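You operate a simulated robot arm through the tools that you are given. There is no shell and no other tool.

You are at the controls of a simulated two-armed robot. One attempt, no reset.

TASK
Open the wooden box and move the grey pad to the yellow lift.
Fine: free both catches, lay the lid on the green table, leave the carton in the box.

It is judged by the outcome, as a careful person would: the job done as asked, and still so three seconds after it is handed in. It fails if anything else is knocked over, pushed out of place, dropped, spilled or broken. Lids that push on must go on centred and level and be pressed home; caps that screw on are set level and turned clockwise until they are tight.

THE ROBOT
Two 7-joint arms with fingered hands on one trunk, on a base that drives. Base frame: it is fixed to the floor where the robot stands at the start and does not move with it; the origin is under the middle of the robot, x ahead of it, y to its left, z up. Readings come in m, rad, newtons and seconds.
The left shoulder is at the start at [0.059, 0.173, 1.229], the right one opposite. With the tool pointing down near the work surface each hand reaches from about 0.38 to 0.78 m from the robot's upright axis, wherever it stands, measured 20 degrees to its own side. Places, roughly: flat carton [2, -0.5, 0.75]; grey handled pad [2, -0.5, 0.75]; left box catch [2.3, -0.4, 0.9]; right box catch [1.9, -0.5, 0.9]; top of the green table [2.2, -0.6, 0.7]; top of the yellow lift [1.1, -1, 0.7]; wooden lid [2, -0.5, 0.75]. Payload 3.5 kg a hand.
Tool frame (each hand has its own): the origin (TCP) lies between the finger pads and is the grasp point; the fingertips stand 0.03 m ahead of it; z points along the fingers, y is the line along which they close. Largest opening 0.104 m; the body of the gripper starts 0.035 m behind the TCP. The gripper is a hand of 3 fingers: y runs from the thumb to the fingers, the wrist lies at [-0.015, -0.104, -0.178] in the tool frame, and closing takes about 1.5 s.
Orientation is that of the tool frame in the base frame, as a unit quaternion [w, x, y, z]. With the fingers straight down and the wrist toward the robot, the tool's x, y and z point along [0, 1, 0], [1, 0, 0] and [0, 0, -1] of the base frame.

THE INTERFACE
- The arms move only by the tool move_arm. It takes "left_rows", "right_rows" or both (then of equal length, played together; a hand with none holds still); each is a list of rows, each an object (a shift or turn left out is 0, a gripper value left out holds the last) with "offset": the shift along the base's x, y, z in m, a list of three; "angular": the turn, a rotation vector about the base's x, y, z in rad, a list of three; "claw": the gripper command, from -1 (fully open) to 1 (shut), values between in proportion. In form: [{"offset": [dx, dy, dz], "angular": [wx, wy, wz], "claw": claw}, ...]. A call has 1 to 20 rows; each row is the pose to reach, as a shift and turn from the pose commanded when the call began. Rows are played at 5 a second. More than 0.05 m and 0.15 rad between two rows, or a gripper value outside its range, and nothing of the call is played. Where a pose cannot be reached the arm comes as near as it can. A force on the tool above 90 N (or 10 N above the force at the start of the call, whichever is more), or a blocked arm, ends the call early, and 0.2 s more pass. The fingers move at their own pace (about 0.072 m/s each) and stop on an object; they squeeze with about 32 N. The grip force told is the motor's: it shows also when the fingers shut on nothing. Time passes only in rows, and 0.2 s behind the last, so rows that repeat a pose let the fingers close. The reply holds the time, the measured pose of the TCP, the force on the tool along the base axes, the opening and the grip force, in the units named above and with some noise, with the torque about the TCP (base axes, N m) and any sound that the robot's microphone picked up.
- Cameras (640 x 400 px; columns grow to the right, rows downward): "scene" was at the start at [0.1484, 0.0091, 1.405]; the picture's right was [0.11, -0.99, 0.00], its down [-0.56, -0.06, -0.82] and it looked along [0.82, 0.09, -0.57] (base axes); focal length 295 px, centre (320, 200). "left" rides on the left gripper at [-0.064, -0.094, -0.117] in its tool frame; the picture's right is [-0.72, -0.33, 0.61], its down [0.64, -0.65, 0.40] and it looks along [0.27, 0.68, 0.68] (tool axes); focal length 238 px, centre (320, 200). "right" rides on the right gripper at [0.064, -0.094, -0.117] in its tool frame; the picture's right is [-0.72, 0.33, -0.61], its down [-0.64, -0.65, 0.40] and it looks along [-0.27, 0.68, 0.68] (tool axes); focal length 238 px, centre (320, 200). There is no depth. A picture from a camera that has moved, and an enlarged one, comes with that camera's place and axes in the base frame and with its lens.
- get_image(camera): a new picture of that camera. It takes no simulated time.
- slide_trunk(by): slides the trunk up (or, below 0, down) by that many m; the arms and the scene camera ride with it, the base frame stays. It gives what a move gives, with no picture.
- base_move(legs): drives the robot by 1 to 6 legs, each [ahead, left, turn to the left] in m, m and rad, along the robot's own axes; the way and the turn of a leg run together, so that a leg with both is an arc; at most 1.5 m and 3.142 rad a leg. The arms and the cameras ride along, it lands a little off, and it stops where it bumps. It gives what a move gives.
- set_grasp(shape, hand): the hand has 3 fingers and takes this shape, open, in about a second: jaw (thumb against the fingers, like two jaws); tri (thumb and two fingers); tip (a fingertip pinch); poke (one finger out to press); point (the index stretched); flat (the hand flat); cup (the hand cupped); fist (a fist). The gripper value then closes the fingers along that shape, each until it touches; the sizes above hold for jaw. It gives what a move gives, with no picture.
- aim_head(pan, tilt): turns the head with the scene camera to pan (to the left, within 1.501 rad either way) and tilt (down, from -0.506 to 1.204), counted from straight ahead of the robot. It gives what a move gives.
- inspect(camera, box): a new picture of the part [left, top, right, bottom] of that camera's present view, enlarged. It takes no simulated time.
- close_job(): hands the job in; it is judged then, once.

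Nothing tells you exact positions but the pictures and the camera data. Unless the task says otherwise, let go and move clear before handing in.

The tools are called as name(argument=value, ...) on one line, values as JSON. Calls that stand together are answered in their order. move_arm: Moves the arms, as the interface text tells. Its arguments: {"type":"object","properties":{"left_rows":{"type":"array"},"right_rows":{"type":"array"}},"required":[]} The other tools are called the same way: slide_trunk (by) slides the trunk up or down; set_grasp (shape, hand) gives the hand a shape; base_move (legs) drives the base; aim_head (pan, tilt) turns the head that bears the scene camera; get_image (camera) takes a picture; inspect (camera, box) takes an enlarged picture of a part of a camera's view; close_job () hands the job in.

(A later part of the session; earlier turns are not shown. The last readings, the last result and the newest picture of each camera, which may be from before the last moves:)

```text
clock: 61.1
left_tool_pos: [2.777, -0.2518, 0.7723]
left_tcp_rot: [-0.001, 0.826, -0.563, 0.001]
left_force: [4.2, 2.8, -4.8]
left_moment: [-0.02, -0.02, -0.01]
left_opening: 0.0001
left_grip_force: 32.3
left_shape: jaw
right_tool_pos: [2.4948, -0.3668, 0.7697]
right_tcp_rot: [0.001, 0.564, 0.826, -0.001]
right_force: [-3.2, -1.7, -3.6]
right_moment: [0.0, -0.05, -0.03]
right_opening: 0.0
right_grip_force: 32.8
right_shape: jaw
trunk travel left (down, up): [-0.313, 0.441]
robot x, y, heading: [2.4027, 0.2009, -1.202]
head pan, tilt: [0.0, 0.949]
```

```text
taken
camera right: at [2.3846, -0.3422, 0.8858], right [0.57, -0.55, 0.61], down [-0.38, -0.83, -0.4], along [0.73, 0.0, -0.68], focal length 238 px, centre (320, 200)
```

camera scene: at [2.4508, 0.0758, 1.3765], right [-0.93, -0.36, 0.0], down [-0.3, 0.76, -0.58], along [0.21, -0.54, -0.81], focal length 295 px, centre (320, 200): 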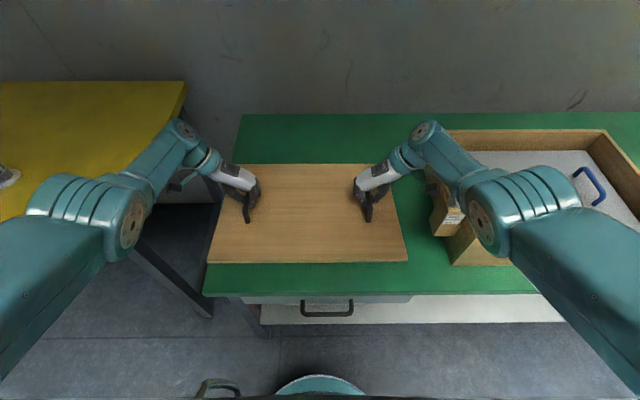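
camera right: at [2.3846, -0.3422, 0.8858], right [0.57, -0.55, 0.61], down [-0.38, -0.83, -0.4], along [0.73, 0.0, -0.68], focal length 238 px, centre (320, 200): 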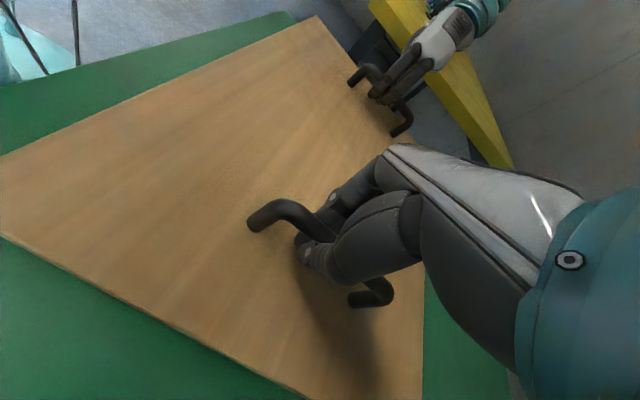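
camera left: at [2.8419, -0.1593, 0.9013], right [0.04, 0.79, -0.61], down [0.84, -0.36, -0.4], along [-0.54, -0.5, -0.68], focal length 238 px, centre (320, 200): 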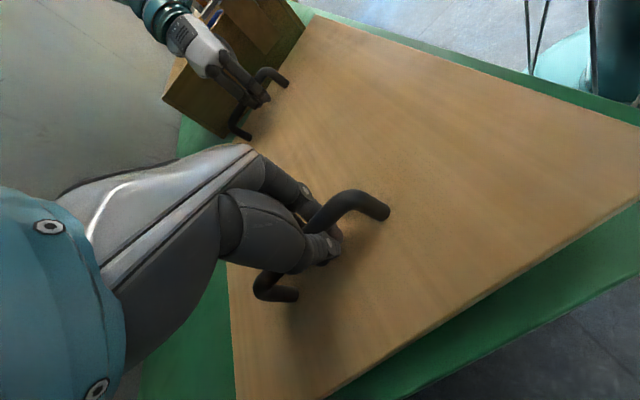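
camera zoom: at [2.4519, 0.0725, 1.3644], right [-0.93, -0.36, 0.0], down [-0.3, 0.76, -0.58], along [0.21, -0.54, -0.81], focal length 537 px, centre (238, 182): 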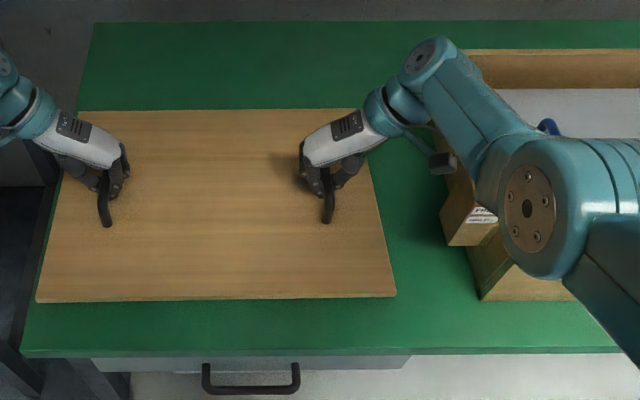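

slide_trunk(by=-0.007)

slide_trunk(by=-0.006)

inspect(camera="scene", box=[190, 100, 540, 320])

get_image(camera="right")

```text
clock: 61.7
left_tool_pos: [2.7761, -0.2527, 0.7645]
left_tcp_rot: [-0.001, 0.826, -0.564, 0.0]
left_force: [5.6, 2.0, -5.6]
left_moment: [-0.03, -0.08, 0.0]
left_opening: 0.0
left_grip_force: 32.0
left_shape: jaw
right_tool_pos: [2.4949, -0.3671, 0.7616]
right_tcp_rot: [-0.001, 0.565, 0.825, -0.001]
right_force: [-4.8, -2.4, -2.6]
right_moment: [-0.04, -0.01, -0.04]
right_opening: 0.0
right_grip_force: 31.9
right_shape: jaw
trunk travel left (down, up): [-0.306, 0.448]
robot x, y, heading: [2.4009, 0.2023, -1.203]
head pan, tilt: [0.0, 0.949]
```

```text
clock: 62.2
left_tool_pos: [2.7789, -0.2527, 0.7615]
left_tcp_rot: [0.001, 0.826, -0.563, 0.001]
left_force: [9.2, 5.1, 8.9]
left_moment: [-0.02, 0.02, -0.03]
left_opening: 0.0001
left_grip_force: 31.6
left_shape: jaw
right_tool_pos: [2.496, -0.3661, 0.7571]
right_tcp_rot: [0.0, 0.564, 0.826, -0.001]
right_force: [-4.0, -3.0, 0.2]
right_moment: [-0.03, -0.01, -0.03]
right_opening: 0.0
right_grip_force: 32.1
right_shape: jaw
trunk travel left (down, up): [-0.3, 0.454]
robot x, y, heading: [2.4002, 0.2032, -1.197]
head pan, tilt: [0.0, 0.949]
```

```text
1.82 times, centred on (365, 210) of scene
camera zoom: at [2.4536, 0.0693, 1.3515], right [-0.93, -0.36, 0.0], down [-0.3, 0.76, -0.58], along [0.21, -0.54, -0.81], focal length 537 px, centre (238, 182)
```

zoom: 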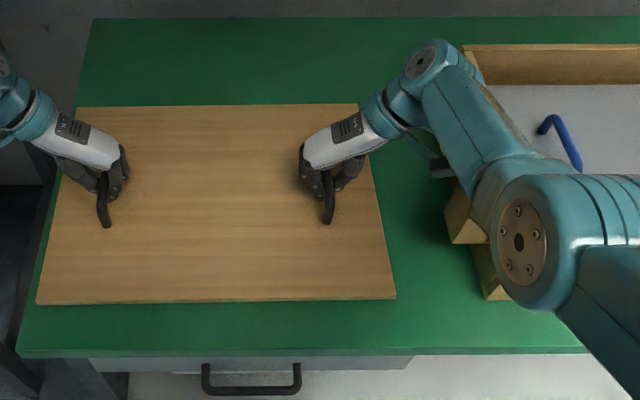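

```text
taken
camera right: at [2.3851, -0.3414, 0.8736], right [0.57, -0.55, 0.61], down [-0.38, -0.84, -0.4], along [0.73, 0.0, -0.68], focal length 238 px, centre (320, 200)
```

right: 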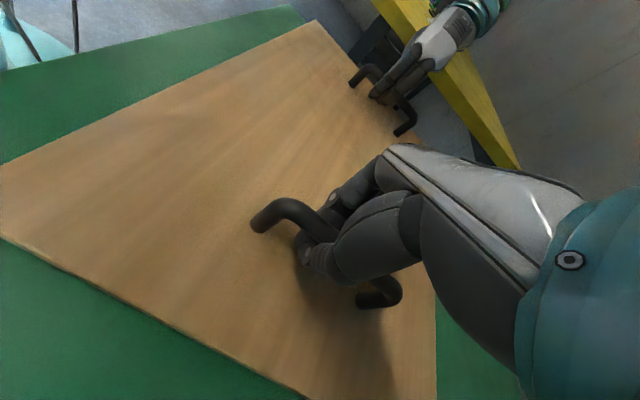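

The lid is resting on the green table, with the load off the hands. I'll settle the right side slightly, open the hands and raise clear.

move_arm(right_rows=[{"offset": [0, 0, -0.003]}, {"offset": [0, 0, -0.003]}, {"offset": [0, 0, -0.003], "claw": 0.5}, {"offset": [0, 0, -0.003], "claw": 0}, {"offset": [0, 0, -0.003], "claw": -1}, {"offset": [0, 0, -0.003], "claw": -1}, {"offset": [0, 0, -0.003], "claw": -1}, {"offset": [0, 0, -0.003], "claw": -1}, {"offset": [0, 0, -0.003], "claw": -1}], left_rows=[{"offset": [0, 0, 0]}, {"offset": [0, 0, 0]}, {"offset": [0, 0, 0], "claw": 0.5}, {"offset": [0, 0, 0], "claw": 0}, {"offset": [0, 0, 0], "claw": -1}, {"offset": [0, 0, 0], "claw": -1}, {"offset": [0, 0, 0], "claw": -1}, {"offset": [0, 0, 0], "claw": -1}, {"offset": [0, 0, 0], "claw": -1}])

inspect(camera="scene", box=[190, 100, 540, 320])

get_image(camera="right")

get_image(camera="left")

```text
clock: 64.2
left_tool_pos: [2.7763, -0.2519, 0.7588]
left_tcp_rot: [0.001, 0.826, -0.564, 0.0]
left_force: [0.5, -0.1, 0.6]
left_moment: [-0.01, -0.02, -0.03]
left_opening: 0.1036
left_grip_force: 0.0
left_shape: jaw
right_tool_pos: [2.4969, -0.3665, 0.754]
right_tcp_rot: [0.0, 0.565, 0.825, -0.001]
right_force: [0.0, 0.3, 0.6]
right_moment: [0.02, 0.0, -0.01]
right_opening: 0.1038
right_grip_force: 0.1
right_shape: jaw
trunk travel left (down, up): [-0.3, 0.454]
robot x, y, heading: [2.4032, 0.2001, -1.201]
head pan, tilt: [0.0, 0.949]
```

```text
1.82 times, centred on (365, 210) of scene
camera zoom: at [2.4536, 0.0684, 1.3512], right [-0.93, -0.36, 0.0], down [-0.3, 0.76, -0.58], along [0.21, -0.54, -0.81], focal length 537 px, centre (238, 182)
```

zoom: 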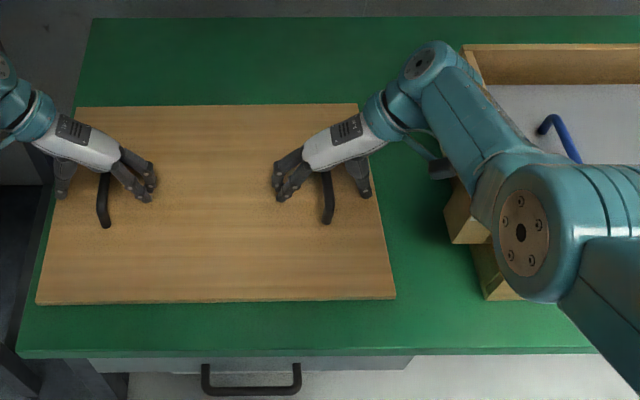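

```text
taken
camera right: at [2.3853, -0.3419, 0.8698], right [0.57, -0.55, 0.61], down [-0.38, -0.83, -0.4], along [0.73, 0.0, -0.68], focal length 238 px, centre (320, 200)
```

right: 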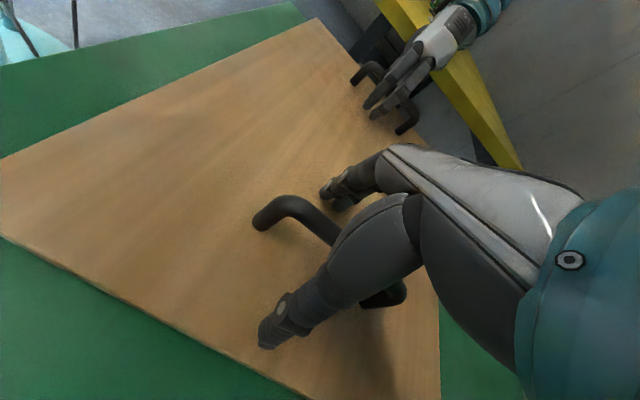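

```text
taken
camera left: at [2.8416, -0.1584, 0.8767], right [0.04, 0.79, -0.61], down [0.84, -0.36, -0.4], along [-0.54, -0.5, -0.68], focal length 238 px, centre (320, 200)
```

left: 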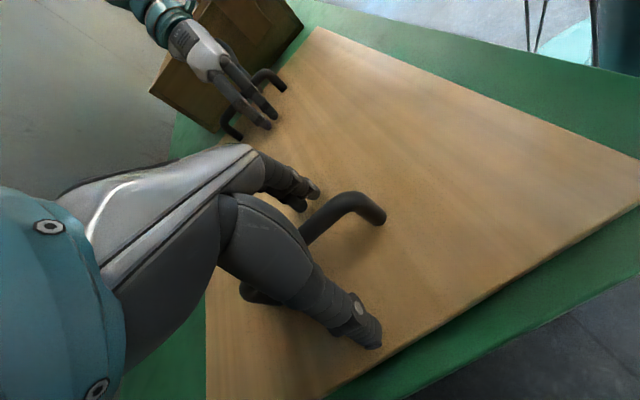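

The lid lies flat on the table and the hands are open. I'll raise straight up with both arms, then return in front of the box.

move_arm(right_rows=[{"offset": [0, 0, 0.03]}, {"offset": [0, 0, 0.06]}, {"offset": [0, 0, 0.1]}, {"offset": [0, 0, 0.14]}, {"offset": [0, 0, 0.18]}, {"offset": [0, 0, 0.22]}, {"offset": [0, 0, 0.26]}, {"offset": [0, 0, 0.3]}, {"offset": [0, 0, 0.32]}], left_rows=[{"offset": [0, 0, 0.03]}, {"offset": [0, 0, 0.06]}, {"offset": [0, 0, 0.1]}, {"offset": [0, 0, 0.14]}, {"offset": [0, 0, 0.18]}, {"offset": [0, 0, 0.22]}, {"offset": [0, 0, 0.26]}, {"offset": [0, 0, 0.3]}, {"offset": [0, 0, 0.32]}])

get_image(camera="scene")

get_image(camera="right")

```text
clock: 66.2
left_tool_pos: [2.7767, -0.2526, 1.0798]
left_tcp_rot: [0.001, 0.826, -0.564, 0.001]
left_force: [0.1, 1.1, 0.0]
left_moment: [0.01, 0.0, 0.0]
left_opening: 0.1036
left_grip_force: 0.0
left_shape: jaw
right_tool_pos: [2.4957, -0.368, 1.0722]
right_tcp_rot: [0.0, 0.565, 0.825, -0.001]
right_force: [-0.4, 0.0, 0.0]
right_moment: [-0.03, 0.02, -0.04]
right_opening: 0.1036
right_grip_force: 0.0
right_shape: jaw
trunk travel left (down, up): [-0.3, 0.454]
robot x, y, heading: [2.4016, 0.2009, -1.194]
head pan, tilt: [0.0, 0.949]
```

```text
taken
camera scene: at [2.4537, 0.0686, 1.3512], right [-0.93, -0.36, 0.0], down [-0.3, 0.76, -0.58], along [0.21, -0.54, -0.81], focal length 295 px, centre (320, 200)
```

scene: 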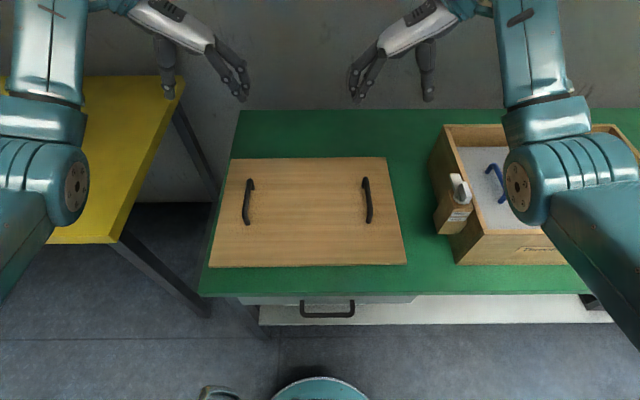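

```text
taken
camera right: at [2.3851, -0.3423, 1.1889], right [0.57, -0.55, 0.61], down [-0.38, -0.83, -0.4], along [0.73, 0.0, -0.68], focal length 238 px, centre (320, 200)
```

right: 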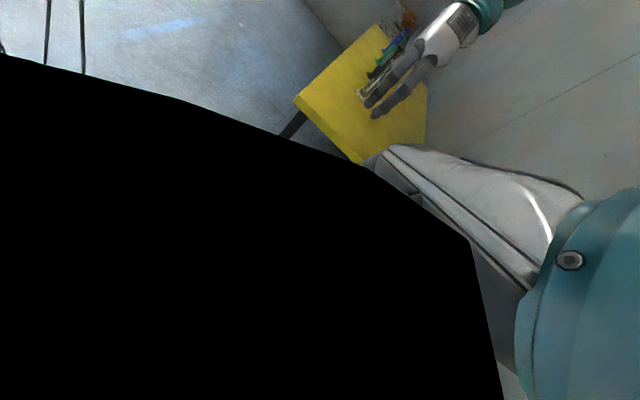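

The lid is flat on the green table. I'll drive back right to the box and look at the pad inside.

base_move(legs=[[0, -0.54, 0]])

slide_trunk(by=0.025)

get_image(camera="scene")

inspect(camera="scene", box=[180, 110, 460, 290])

get_image(camera="right")

get_image(camera="left")

```text
clock: 69.4
left_tool_pos: [2.2689, -0.4518, 1.0806]
left_tcp_rot: [0.0, 0.827, -0.563, 0.0]
left_force: [0.0, -0.1, -0.9]
left_moment: [0.03, -0.01, 0.02]
left_opening: 0.1037
left_grip_force: 0.2
left_shape: jaw
right_tool_pos: [1.9871, -0.5676, 1.0707]
right_tcp_rot: [0.0, 0.563, 0.826, -0.001]
right_force: [-0.2, -0.5, -0.3]
right_moment: [-0.03, -0.02, 0.01]
right_opening: 0.1037
right_grip_force: 0.1
right_shape: jaw
trunk travel left (down, up): [-0.3, 0.454]
robot x, y, heading: [1.8921, -0.0019, -1.197]
head pan, tilt: [0.0, 0.949]
```

```text
clock: 70.1
left_tool_pos: [2.2689, -0.4512, 1.1049]
left_tcp_rot: [0.0, 0.826, -0.563, 0.0]
left_force: [-0.1, -1.4, -0.3]
left_moment: [0.01, 0.02, 0.01]
left_opening: 0.1035
left_grip_force: 0.0
left_shape: jaw
right_tool_pos: [1.9883, -0.5682, 1.0974]
right_tcp_rot: [-0.001, 0.563, 0.827, -0.001]
right_force: [0.4, 0.4, -0.4]
right_moment: [0.01, -0.02, -0.01]
right_opening: 0.1036
right_grip_force: 0.1
right_shape: jaw
trunk travel left (down, up): [-0.325, 0.429]
robot x, y, heading: [1.8915, 0.0034, -1.194]
head pan, tilt: [0.0, 0.949]
```

```text
taken
camera scene: at [1.9419, -0.1234, 1.3765], right [-0.93, -0.37, 0.0], down [-0.3, 0.76, -0.58], along [0.21, -0.54, -0.81], focal length 295 px, centre (320, 200)
```

scene: 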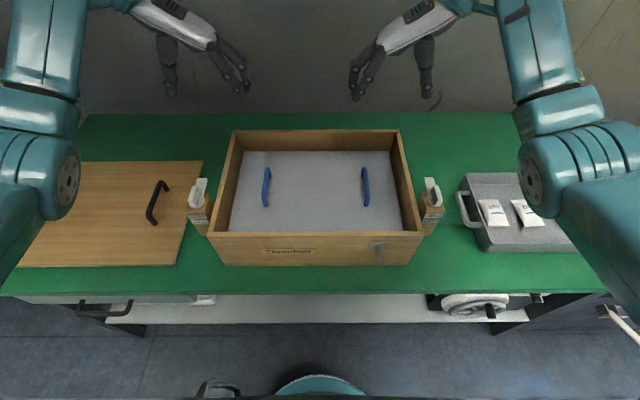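

```text
2.22 times, centred on (320, 200) of scene
camera zoom: at [1.9419, -0.1234, 1.3765], right [-0.93, -0.37, 0.0], down [-0.3, 0.76, -0.58], along [0.21, -0.54, -0.81], focal length 656 px, centre (320, 200)
```

zoom: 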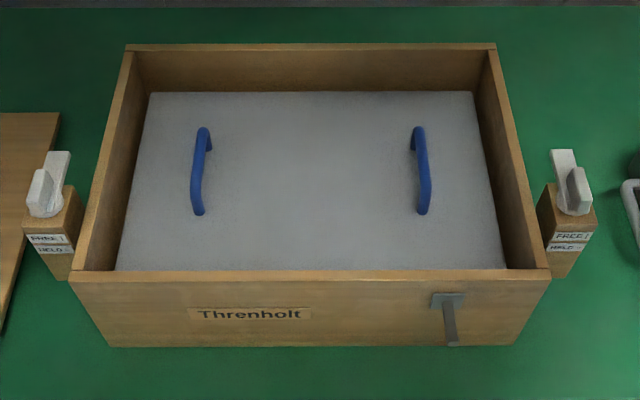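

```text
taken
camera right: at [1.8778, -0.5427, 1.213], right [0.57, -0.55, 0.61], down [-0.37, -0.84, -0.4], along [0.73, 0.0, -0.68], focal length 238 px, centre (320, 200)
```

right: 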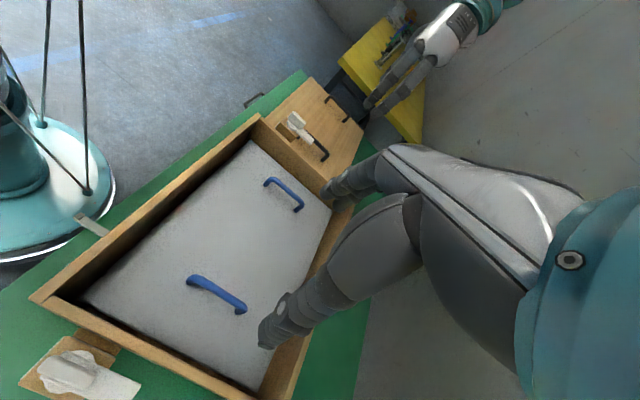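

```text
taken
camera left: at [2.3327, -0.3574, 1.2223], right [0.04, 0.79, -0.61], down [0.84, -0.36, -0.4], along [-0.54, -0.5, -0.68], focal length 238 px, centre (320, 200)
```

left: 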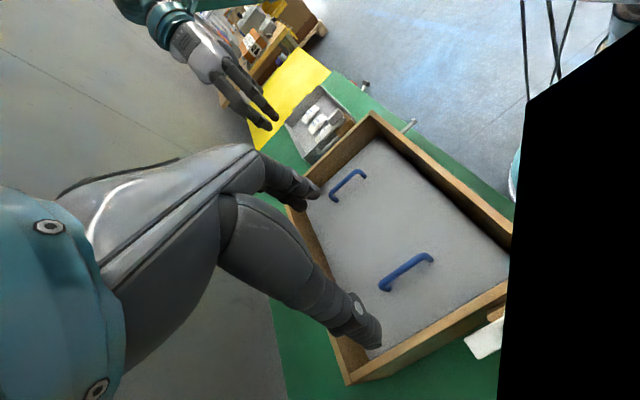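

The grey pad lies inside the box with two blue handles, top bars near z 0.82 and about ±0.121 m about a centre slightly to my left. I'll bring both hands over these handles and stop just above them.

move_arm(right_rows=[{"offset": [0.0064, -0.0045, -0.02]}, {"offset": [0.0128, -0.0089, -0.06]}, {"offset": [0.0128, -0.0089, -0.1]}, {"offset": [0.0128, -0.0089, -0.14]}, {"offset": [0.0128, -0.0089, -0.18]}, {"offset": [0.0128, -0.0089, -0.21]}, {"offset": [0.0128, -0.0089, -0.2274]}, {"offset": [0.0128, -0.0089, -0.2274]}], left_rows=[{"offset": [-0.0215, -0.0187, -0.02]}, {"offset": [-0.0427, -0.0373, -0.06]}, {"offset": [-0.0427, -0.0373, -0.1]}, {"offset": [-0.0427, -0.0373, -0.14]}, {"offset": [-0.0427, -0.0373, -0.18]}, {"offset": [-0.0427, -0.0373, -0.215]}, {"offset": [-0.0427, -0.0373, -0.2349]}, {"offset": [-0.0427, -0.0373, -0.2349]}])

inspect(camera="scene", box=[180, 110, 460, 290])

get_image(camera="right")

get_image(camera="left")

```text
clock: 71.9
left_tool_pos: [2.2251, -0.4864, 0.8723]
left_tcp_rot: [0.0, 0.827, -0.563, -0.001]
left_force: [0.1, 1.2, 0.2]
left_moment: [0.01, -0.01, -0.01]
left_opening: 0.1039
left_grip_force: 0.0
left_shape: jaw
right_tool_pos: [2.0001, -0.5762, 0.8712]
right_tcp_rot: [0.0, 0.563, 0.826, 0.0]
right_force: [-0.2, 1.0, 0.2]
right_moment: [0.01, 0.02, 0.0]
right_opening: 0.1034
right_grip_force: 0.1
right_shape: jaw
trunk travel left (down, up): [-0.325, 0.429]
robot x, y, heading: [1.8901, 0.0051, -1.196]
head pan, tilt: [0.0, 0.949]
```

```text
2.22 times, centred on (320, 200) of scene
camera zoom: at [1.9415, -0.1225, 1.3767], right [-0.93, -0.37, 0.0], down [-0.3, 0.76, -0.58], along [0.21, -0.54, -0.81], focal length 656 px, centre (320, 200)
```

zoom: 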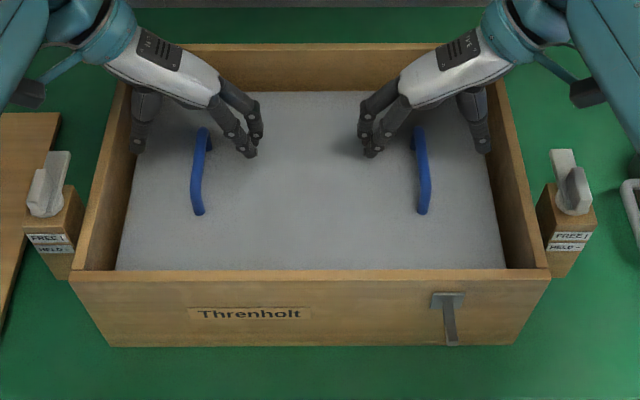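

```text
taken
camera right: at [1.8898, -0.5518, 0.9869], right [0.57, -0.55, 0.61], down [-0.37, -0.84, -0.4], along [0.73, 0.0, -0.68], focal length 238 px, centre (320, 200)
```

right: 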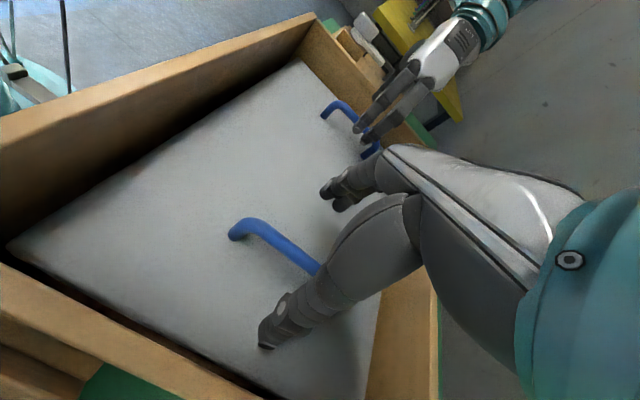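

```text
taken
camera left: at [2.2903, -0.3931, 0.9889], right [0.04, 0.79, -0.61], down [0.84, -0.36, -0.4], along [-0.54, -0.5, -0.68], focal length 238 px, centre (320, 200)
```

left: 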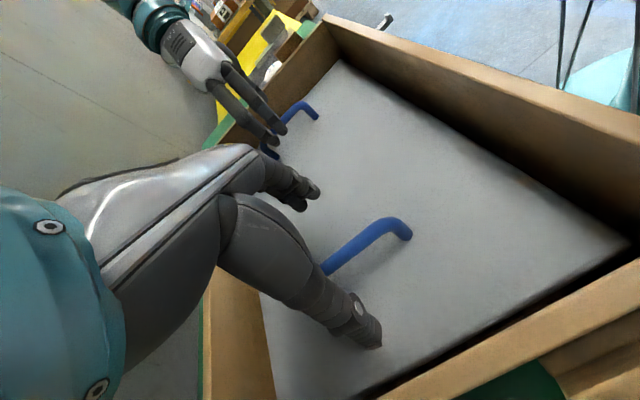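

The projection check says each TCP is right above the middle of its handle. I'll descend to the handles and close.

move_arm(right_rows=[{"offset": [0, 0, -0.02]}, {"offset": [0, 0, -0.038]}, {"offset": [0, 0, -0.046]}, {"offset": [0, 0, -0.046]}], left_rows=[{"offset": [0, 0, -0.02]}, {"offset": [0, 0, -0.038]}, {"offset": [0, 0, -0.046]}, {"offset": [0, 0, -0.046]}])

get_image(camera="right")

get_image(camera="left")

```text
clock: 72.9
left_tool_pos: [2.2242, -0.4883, 0.8237]
left_tcp_rot: [0.0, 0.827, -0.563, 0.001]
left_force: [0.3, 0.3, 0.1]
left_moment: [-0.01, -0.03, 0.03]
left_opening: 0.1038
left_grip_force: 0.0
left_shape: jaw
right_tool_pos: [2.0022, -0.5768, 0.8245]
right_tcp_rot: [0.0, 0.563, 0.827, -0.001]
right_force: [-0.5, 0.1, 2.1]
right_moment: [0.05, -0.16, -0.01]
right_opening: 0.1034
right_grip_force: 0.1
right_shape: jaw
trunk travel left (down, up): [-0.325, 0.429]
robot x, y, heading: [1.8926, 0.001, -1.197]
head pan, tilt: [0.0, 0.949]
```

```text
taken
camera right: at [1.8901, -0.5518, 0.9406], right [0.57, -0.55, 0.61], down [-0.37, -0.84, -0.4], along [0.73, 0.0, -0.68], focal length 238 px, centre (320, 200)
```

right: 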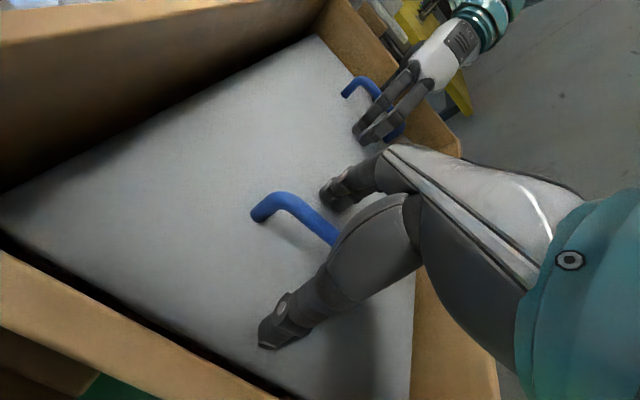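

```text
taken
camera left: at [2.2899, -0.394, 0.9423], right [0.04, 0.79, -0.61], down [0.84, -0.36, -0.4], along [-0.54, -0.5, -0.68], focal length 238 px, centre (320, 200)
```

left: 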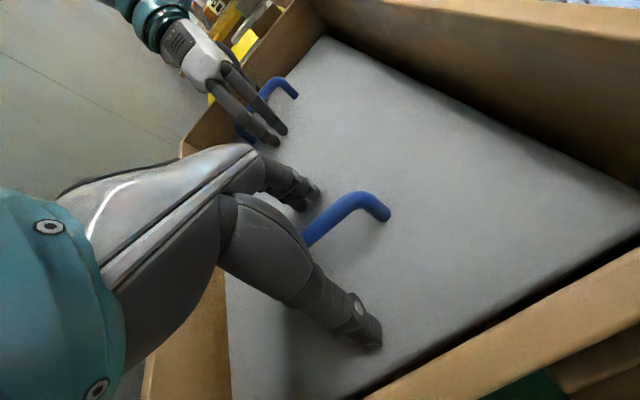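

The handles sit right at the grasp points. I'll back off 2 mm and close the fingers.

move_arm(right_rows=[{"offset": [0, 0, 0.002]}, {"offset": [0, 0, 0.002], "claw": 0}, {"offset": [0, 0, 0.002], "claw": 0.5}, {"offset": [0, 0, 0.002], "claw": 1}, {"offset": [0, 0, 0.002]}, {"offset": [0, 0, 0.002]}, {"offset": [0, 0, 0.002]}, {"offset": [0, 0, 0.002]}, {"offset": [0, 0, 0.002]}], left_rows=[{"offset": [0, 0, 0.001]}, {"offset": [0, 0, 0.001], "claw": 0}, {"offset": [0, 0, 0.001], "claw": 0.5}, {"offset": [0, 0, 0.001], "claw": 1}, {"offset": [0, 0, 0.001]}, {"offset": [0, 0, 0.001]}, {"offset": [0, 0, 0.001]}, {"offset": [0, 0, 0.001]}, {"offset": [0, 0, 0.001]}])

get_image(camera="right")

get_image(camera="left")

inspect(camera="scene", box=[180, 110, 460, 290])

```text
clock: 74.9
left_tool_pos: [2.2268, -0.488, 0.8253]
left_tcp_rot: [-0.001, 0.827, -0.562, 0.001]
left_force: [12.0, 5.0, -1.2]
left_moment: [-0.06, 0.02, -0.04]
left_opening: 0.0
left_grip_force: 32.3
left_shape: jaw
right_tool_pos: [1.9999, -0.5779, 0.8255]
right_tcp_rot: [-0.001, 0.563, 0.826, -0.001]
right_force: [-11.7, -4.6, 0.2]
right_moment: [-0.03, 0.13, -0.03]
right_opening: 0.0
right_grip_force: 31.9
right_shape: jaw
trunk travel left (down, up): [-0.325, 0.429]
robot x, y, heading: [1.892, 0.0019, -1.195]
head pan, tilt: [0.0, 0.949]
```

```text
taken
camera right: at [1.889, -0.5518, 0.9417], right [0.57, -0.55, 0.61], down [-0.37, -0.84, -0.4], along [0.73, 0.0, -0.68], focal length 238 px, centre (320, 200)
```

right: 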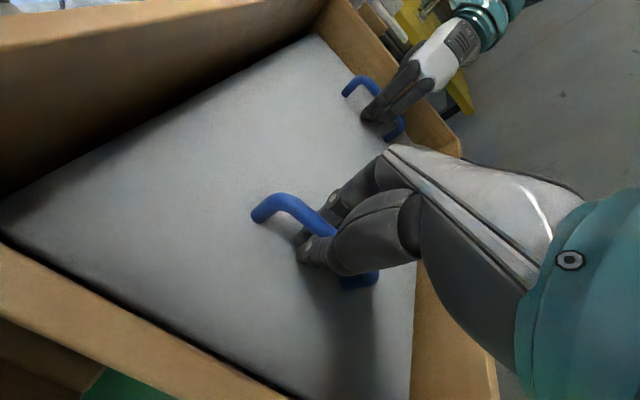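

```text
taken
camera left: at [2.2909, -0.3939, 0.9426], right [0.04, 0.79, -0.61], down [0.84, -0.36, -0.4], along [-0.54, -0.5, -0.68], focal length 238 px, centre (320, 200)
```

left: 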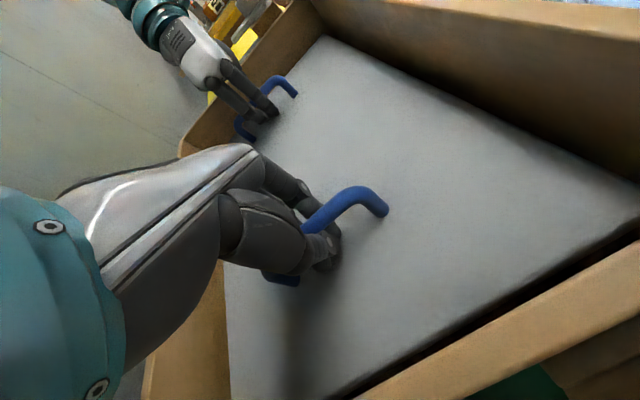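

```text
2.22 times, centred on (320, 200) of scene
camera zoom: at [1.9416, -0.1226, 1.3766], right [-0.93, -0.37, 0.0], down [-0.3, 0.76, -0.58], along [0.21, -0.54, -0.81], focal length 656 px, centre (320, 200)
```

zoom: 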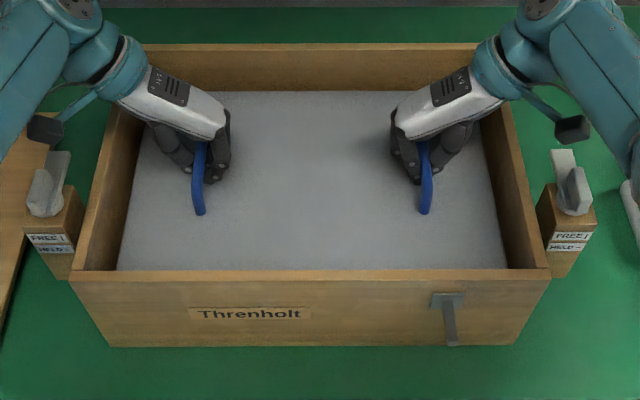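

Both handles are caged. I'll ease the hands 3 mm apart to relieve the side load and lift the pad slowly straight up.

move_arm(right_rows=[{"offset": [-0.0028, -0.0011, 0.0]}, {"offset": [-0.0028, -0.0011, 0.01]}, {"offset": [-0.0028, -0.0011, 0.02]}, {"offset": [-0.0028, -0.0011, 0.03]}, {"offset": [-0.0028, -0.0011, 0.04]}, {"offset": [-0.0028, -0.0011, 0.05]}, {"offset": [-0.0028, -0.0011, 0.05]}], left_rows=[{"offset": [0.0028, 0.0011, 0.0]}, {"offset": [0.0028, 0.0011, 0.01]}, {"offset": [0.0028, 0.0011, 0.02]}, {"offset": [0.0028, 0.0011, 0.03]}, {"offset": [0.0028, 0.0011, 0.04]}, {"offset": [0.0028, 0.0011, 0.05]}, {"offset": [0.0028, 0.0011, 0.05]}])

inspect(camera="scene", box=[180, 90, 460, 290])

get_image(camera="left")

```text
clock: 76.5
left_tool_pos: [2.2278, -0.4867, 0.8754]
left_tcp_rot: [-0.001, 0.827, -0.563, 0.0]
left_force: [1.3, 0.2, -0.8]
left_moment: [0.01, 0.06, 0.01]
left_opening: 0.0
left_grip_force: 32.2
left_shape: jaw
right_tool_pos: [1.9968, -0.5769, 0.8763]
right_tcp_rot: [0.0, 0.563, 0.826, 0.001]
right_force: [-1.2, 0.0, -1.1]
right_moment: [-0.02, 0.05, -0.1]
right_opening: 0.0
right_grip_force: 31.5
right_shape: jaw
trunk travel left (down, up): [-0.325, 0.429]
robot x, y, heading: [1.8936, 0.003, -1.193]
head pan, tilt: [0.0, 0.949]
```

```text
2.00 times, centred on (320, 190) of scene
camera zoom: at [1.9416, -0.1228, 1.3766], right [-0.93, -0.37, 0.0], down [-0.3, 0.76, -0.58], along [0.21, -0.54, -0.81], focal length 590 px, centre (320, 220)
```

zoom: 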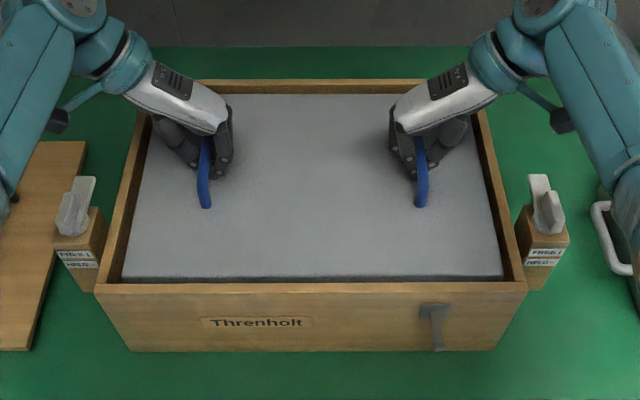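

```text
taken
camera left: at [2.2923, -0.3928, 0.9936], right [0.04, 0.79, -0.61], down [0.84, -0.36, -0.4], along [-0.54, -0.5, -0.68], focal length 238 px, centre (320, 200)
```

left: 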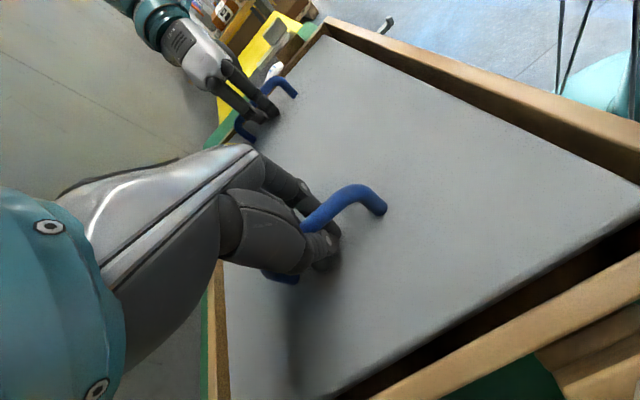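

The pad is light and rising evenly. I'll keep lifting until it's clear of the box.

move_arm(right_rows=[{"offset": [0, 0, 0.02]}, {"offset": [0, 0, 0.04]}, {"offset": [0, 0, 0.06]}, {"offset": [0, 0, 0.08]}, {"offset": [0, 0, 0.1]}, {"offset": [0, 0, 0.12]}, {"offset": [0, 0, 0.14]}, {"offset": [0, 0, 0.16]}, {"offset": [0, 0, 0.18]}, {"offset": [0, 0, 0.2]}, {"offset": [0, 0, 0.2]}], left_rows=[{"offset": [0, 0, 0.02]}, {"offset": [0, 0, 0.04]}, {"offset": [0, 0, 0.06]}, {"offset": [0, 0, 0.08]}, {"offset": [0, 0, 0.1]}, {"offset": [0, 0, 0.12]}, {"offset": [0, 0, 0.14]}, {"offset": [0, 0, 0.16]}, {"offset": [0, 0, 0.18]}, {"offset": [0, 0, 0.2]}, {"offset": [0, 0, 0.2]}])

get_image(camera="scene")

get_image(camera="left")

get_image(camera="right")

```text
clock: 78.9
left_tool_pos: [2.2284, -0.4884, 1.0753]
left_tcp_rot: [0.0, 0.827, -0.562, 0.001]
left_force: [4.1, 0.9, -0.5]
left_moment: [-0.01, 0.02, 0.0]
left_opening: 0.0003
left_grip_force: 32.0
left_shape: jaw
right_tool_pos: [1.9996, -0.5754, 1.0763]
right_tcp_rot: [-0.001, 0.563, 0.826, -0.001]
right_force: [-4.1, -2.0, -1.0]
right_moment: [-0.02, 0.06, -0.07]
right_opening: 0.0002
right_grip_force: 32.1
right_shape: jaw
trunk travel left (down, up): [-0.325, 0.429]
robot x, y, heading: [1.8962, 0.002, -1.194]
head pan, tilt: [0.0, 0.949]
```

```text
taken
camera scene: at [1.9417, -0.1229, 1.3765], right [-0.93, -0.37, 0.0], down [-0.3, 0.76, -0.58], along [0.21, -0.54, -0.81], focal length 295 px, centre (320, 200)
```

scene: 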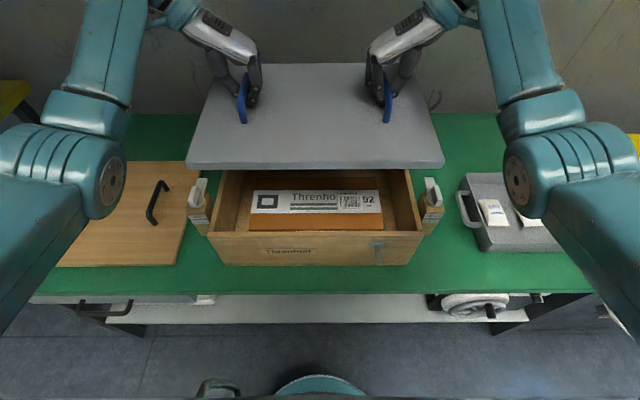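

```text
taken
camera left: at [2.2928, -0.3931, 1.1924], right [0.04, 0.79, -0.61], down [0.84, -0.36, -0.4], along [-0.54, -0.5, -0.68], focal length 238 px, centre (320, 200)
```

left: 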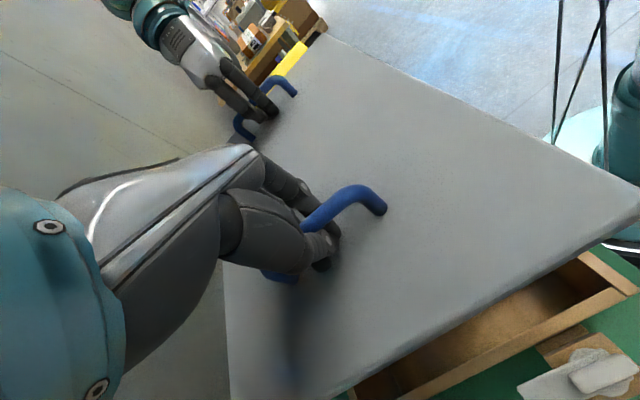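

```text
taken
camera right: at [1.8879, -0.5518, 1.1925], right [0.57, -0.55, 0.61], down [-0.37, -0.84, -0.4], along [0.73, 0.0, -0.68], focal length 238 px, centre (320, 200)
```

right: 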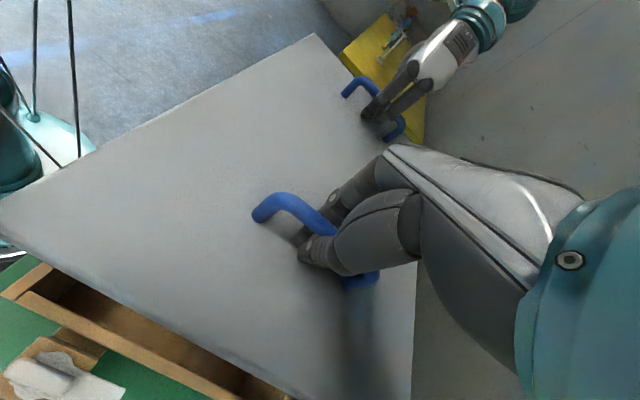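

The pad is out and the carton stays in the box. Now I'll look right to locate the yellow lift's top and what's around it.

aim_head(pan=-0.9, tilt=0.75)

get_image(camera="scene")

```text
clock: 80.1
left_tool_pos: [2.2285, -0.4882, 1.0746]
left_tcp_rot: [-0.001, 0.826, -0.563, 0.0]
left_force: [5.0, 2.8, -0.6]
left_moment: [-0.02, -0.02, -0.02]
left_opening: 0.0
left_grip_force: 32.0
left_shape: jaw
right_tool_pos: [1.9979, -0.5764, 1.0761]
right_tcp_rot: [0.0, 0.563, 0.827, -0.001]
right_force: [-5.7, -3.2, -1.3]
right_moment: [-0.05, 0.06, -0.04]
right_opening: 0.0001
right_grip_force: 32.0
right_shape: jaw
trunk travel left (down, up): [-0.325, 0.429]
robot x, y, heading: [1.8924, -0.0022, -1.194]
head pan, tilt: [-0.901, 0.75]
```

```text
taken
camera scene: at [1.8735, -0.1268, 1.3921], right [-0.87, 0.5, 0.0], down [0.34, 0.59, -0.73], along [-0.37, -0.63, -0.68], focal length 295 px, centre (320, 200)
```

scene: 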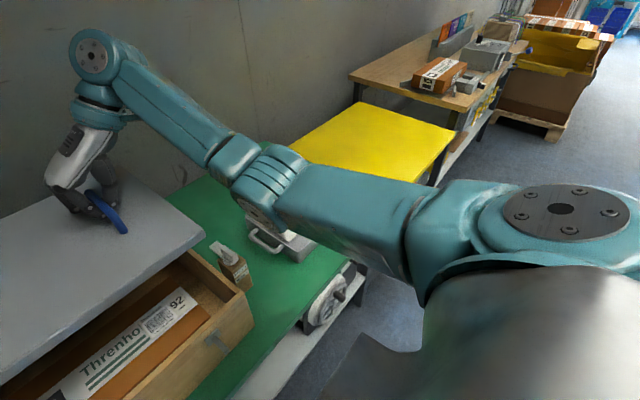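

The yellow platform is about 0.65 × 0.45 m, centred near (1.1, -1.0). Its levers stick out in front, so I'll back away, drive right at a safe standoff, and look again.

base_move(legs=[[-0.28, 0, 0], [0, -0.55, 0], [0, -0.55, 0]])

aim_head(pan=0, tilt=0.75)

get_image(camera="scene")

get_image(camera="right")

get_image(camera="left")

```text
clock: 87.5
left_tool_pos: [1.1101, -0.6263, 1.0739]
left_tcp_rot: [-0.001, 0.828, -0.56, 0.0]
left_force: [5.5, 2.9, 0.3]
left_moment: [0.03, 0.05, -0.06]
left_opening: 0.0001
left_grip_force: 31.4
left_shape: jaw
right_tool_pos: [0.8811, -0.7153, 1.0759]
right_tcp_rot: [-0.001, 0.561, 0.828, 0.0]
right_force: [-6.3, -2.4, -0.7]
right_moment: [-0.06, 0.04, -0.05]
right_opening: 0.0
right_grip_force: 32.0
right_shape: jaw
trunk travel left (down, up): [-0.325, 0.429]
robot x, y, heading: [0.7742, -0.1368, -1.192]
head pan, tilt: [-0.901, 0.75]
```

```text
clock: 88.7
left_tool_pos: [1.1111, -0.6248, 1.0742]
left_tcp_rot: [0.0, 0.828, -0.561, 0.0]
left_force: [3.5, 2.2, -0.3]
left_moment: [0.02, 0.03, -0.03]
left_opening: 0.0
left_grip_force: 31.9
left_shape: jaw
right_tool_pos: [0.8812, -0.7166, 1.0764]
right_tcp_rot: [0.0, 0.561, 0.828, -0.001]
right_force: [-2.7, -1.8, -1.5]
right_moment: [-0.02, 0.06, -0.07]
right_opening: 0.0
right_grip_force: 32.2
right_shape: jaw
trunk travel left (down, up): [-0.325, 0.429]
robot x, y, heading: [0.7705, -0.1352, -1.191]
head pan, tilt: [0.0, 0.75]
```

```text
taken
camera scene: at [0.8259, -0.2716, 1.3921], right [-0.93, -0.37, 0.0], down [-0.25, 0.63, -0.73], along [0.27, -0.68, -0.68], focal length 295 px, centre (320, 200)
```

scene: 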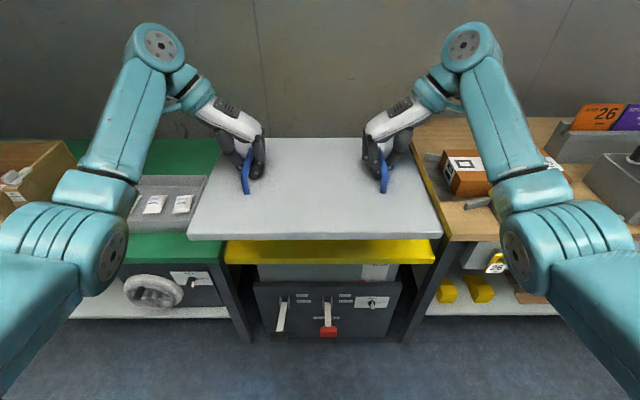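

```text
taken
camera right: at [0.7702, -0.6913, 1.1923], right [0.57, -0.55, 0.61], down [-0.37, -0.84, -0.4], along [0.73, 0.0, -0.68], focal length 238 px, centre (320, 200)
```

right: 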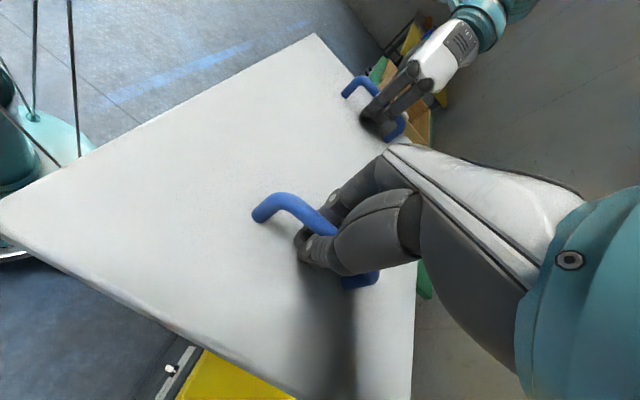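

```text
taken
camera left: at [1.1745, -0.531, 1.1923], right [0.04, 0.79, -0.61], down [0.84, -0.35, -0.4], along [-0.53, -0.5, -0.68], focal length 238 px, centre (320, 200)
```

left: 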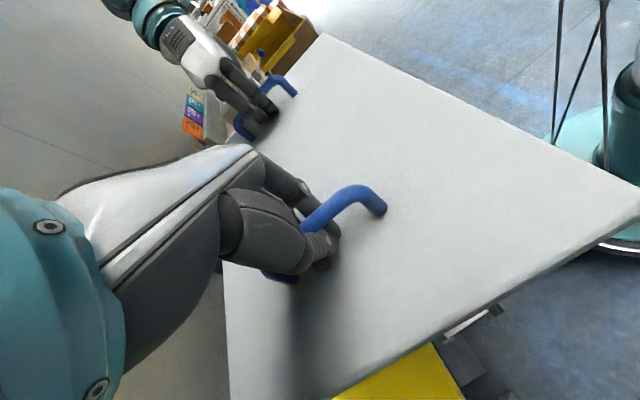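

The platform spans about -0.27 to +0.33 m across and its front edge is 0.655 m ahead of me, parallel to me. The lever tips are low at about 0.56 m. I'll drive 0.26 m ahead and 0.04 m right so the pad hangs over the platform.

base_move(legs=[[0.0, -0.04, 0], [0.26, 0, 0]])

aim_head(pan=0, tilt=0.95)

get_image(camera="scene")

get_image(camera="right")

get_image(camera="left")

```text
clock: 91.1
left_tool_pos: [1.1733, -0.884, 1.0743]
left_tcp_rot: [-0.001, 0.829, -0.559, 0.001]
left_force: [4.5, 2.4, -1.1]
left_moment: [-0.03, 0.03, 0.0]
left_opening: 0.0
left_grip_force: 31.4
left_shape: jaw
right_tool_pos: [0.9446, -0.9737, 1.0757]
right_tcp_rot: [-0.001, 0.56, 0.829, -0.001]
right_force: [-4.6, -1.8, -1.9]
right_moment: [-0.04, 0.02, -0.05]
right_opening: 0.0
right_grip_force: 32.0
right_shape: jaw
trunk travel left (down, up): [-0.325, 0.429]
robot x, y, heading: [0.8355, -0.3989, -1.186]
head pan, tilt: [0.0, 0.75]
```

```text
clock: 91.8
left_tool_pos: [1.1734, -0.8813, 1.0745]
left_tcp_rot: [-0.001, 0.829, -0.559, 0.001]
left_force: [2.3, 1.4, -0.4]
left_moment: [-0.03, 0.08, -0.04]
left_opening: 0.0
left_grip_force: 32.5
left_shape: jaw
right_tool_pos: [0.9434, -0.9739, 1.0761]
right_tcp_rot: [-0.001, 0.56, 0.829, -0.001]
right_force: [-1.4, -1.4, -1.4]
right_moment: [-0.04, 0.01, -0.09]
right_opening: 0.0001
right_grip_force: 31.9
right_shape: jaw
trunk travel left (down, up): [-0.325, 0.429]
robot x, y, heading: [0.8349, -0.3951, -1.183]
head pan, tilt: [0.0, 0.949]
```

```text
taken
camera scene: at [0.8839, -0.5203, 1.3767], right [-0.93, -0.37, 0.0], down [-0.3, 0.75, -0.58], along [0.22, -0.54, -0.81], focal length 295 px, centre (320, 200)
```

scene: 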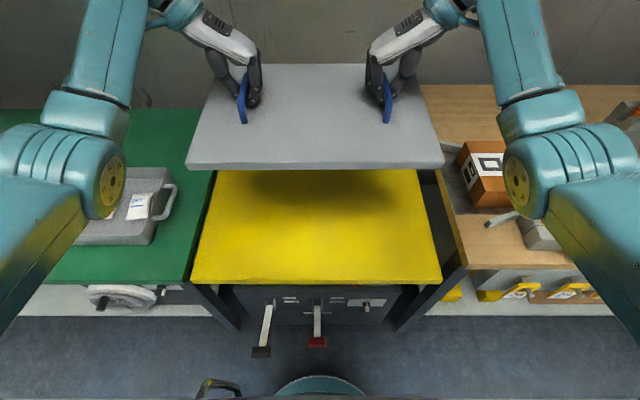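

```text
taken
camera right: at [0.8333, -0.9496, 1.1924], right [0.57, -0.55, 0.61], down [-0.37, -0.84, -0.4], along [0.73, 0.0, -0.68], focal length 238 px, centre (320, 200)
```

right: 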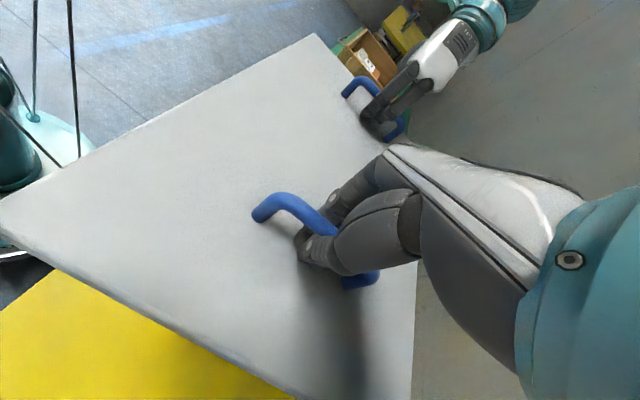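

```text
taken
camera left: at [1.2372, -0.7878, 1.1923], right [0.03, 0.79, -0.61], down [0.85, -0.35, -0.4], along [-0.53, -0.5, -0.68], focal length 238 px, centre (320, 200)
```

left: 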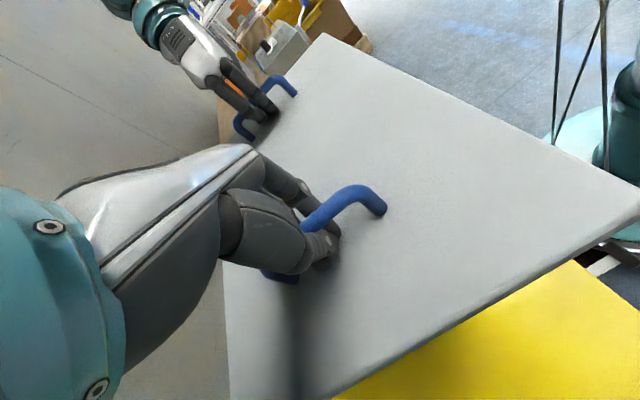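

The pad is centred over the platform and about 4 cm inside its front edge. I'll lower it in stages, watching the arms near the neighbouring bench.

move_arm(right_rows=[{"offset": [0, 0, -0.02]}, {"offset": [0, 0, -0.045]}, {"offset": [0, 0, -0.07]}, {"offset": [0, 0, -0.095]}, {"offset": [0, 0, -0.12]}, {"offset": [0, 0, -0.145]}, {"offset": [0, 0, -0.17]}, {"offset": [0, 0, -0.19]}, {"offset": [0, 0, -0.19]}], left_rows=[{"offset": [0, 0, -0.02]}, {"offset": [0, 0, -0.045]}, {"offset": [0, 0, -0.07]}, {"offset": [0, 0, -0.095]}, {"offset": [0, 0, -0.12]}, {"offset": [0, 0, -0.145]}, {"offset": [0, 0, -0.17]}, {"offset": [0, 0, -0.19]}, {"offset": [0, 0, -0.19]}])

get_image(camera="scene")

get_image(camera="right")

get_image(camera="left")

```text
clock: 93.8
left_tool_pos: [1.1743, -0.8817, 0.8847]
left_tcp_rot: [-0.001, 0.829, -0.559, 0.0]
left_force: [2.6, 2.0, 0.9]
left_moment: [0.05, 0.05, -0.01]
left_opening: 0.0
left_grip_force: 32.5
left_shape: jaw
right_tool_pos: [0.9441, -0.9741, 0.8877]
right_tcp_rot: [-0.001, 0.56, 0.829, -0.001]
right_force: [-1.9, -1.4, -1.0]
right_moment: [-0.08, 0.05, -0.1]
right_opening: 0.0001
right_grip_force: 31.3
right_shape: jaw
trunk travel left (down, up): [-0.325, 0.429]
robot x, y, heading: [0.8333, -0.3967, -1.185]
head pan, tilt: [0.0, 0.949]
```

```text
taken
camera scene: at [0.8839, -0.5203, 1.3766], right [-0.93, -0.37, 0.0], down [-0.3, 0.75, -0.58], along [0.22, -0.54, -0.81], focal length 295 px, centre (320, 200)
```

scene: 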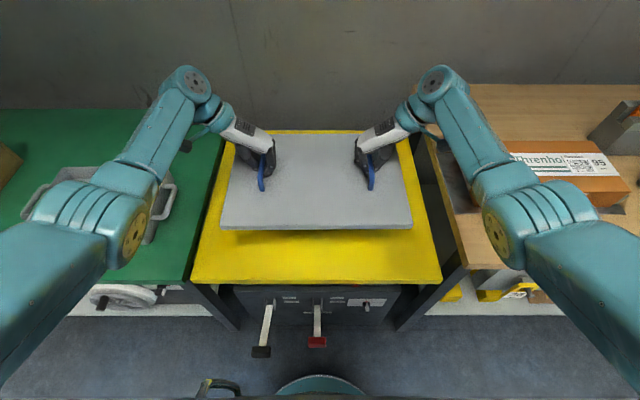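

```text
taken
camera right: at [0.8334, -0.9498, 1.0029], right [0.57, -0.55, 0.61], down [-0.37, -0.84, -0.4], along [0.73, 0.0, -0.68], focal length 238 px, centre (320, 200)
```

right: 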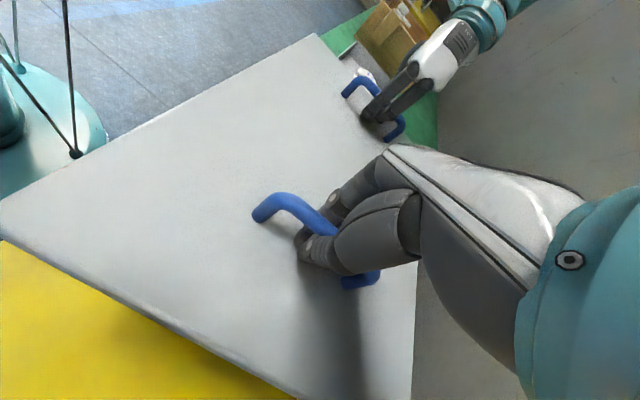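

```text
taken
camera left: at [1.2374, -0.788, 1.003], right [0.03, 0.79, -0.61], down [0.85, -0.35, -0.4], along [-0.53, -0.5, -0.68], focal length 238 px, centre (320, 200)
```

left: 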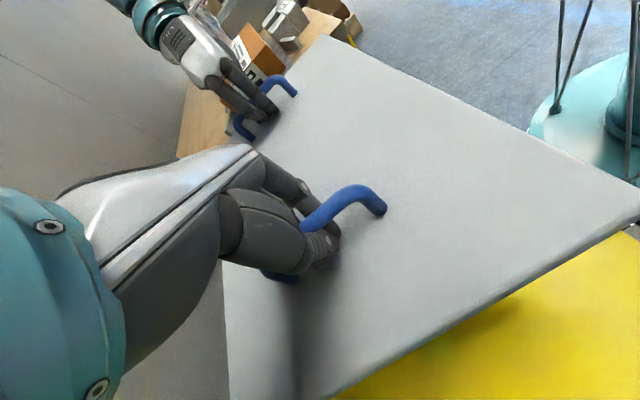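

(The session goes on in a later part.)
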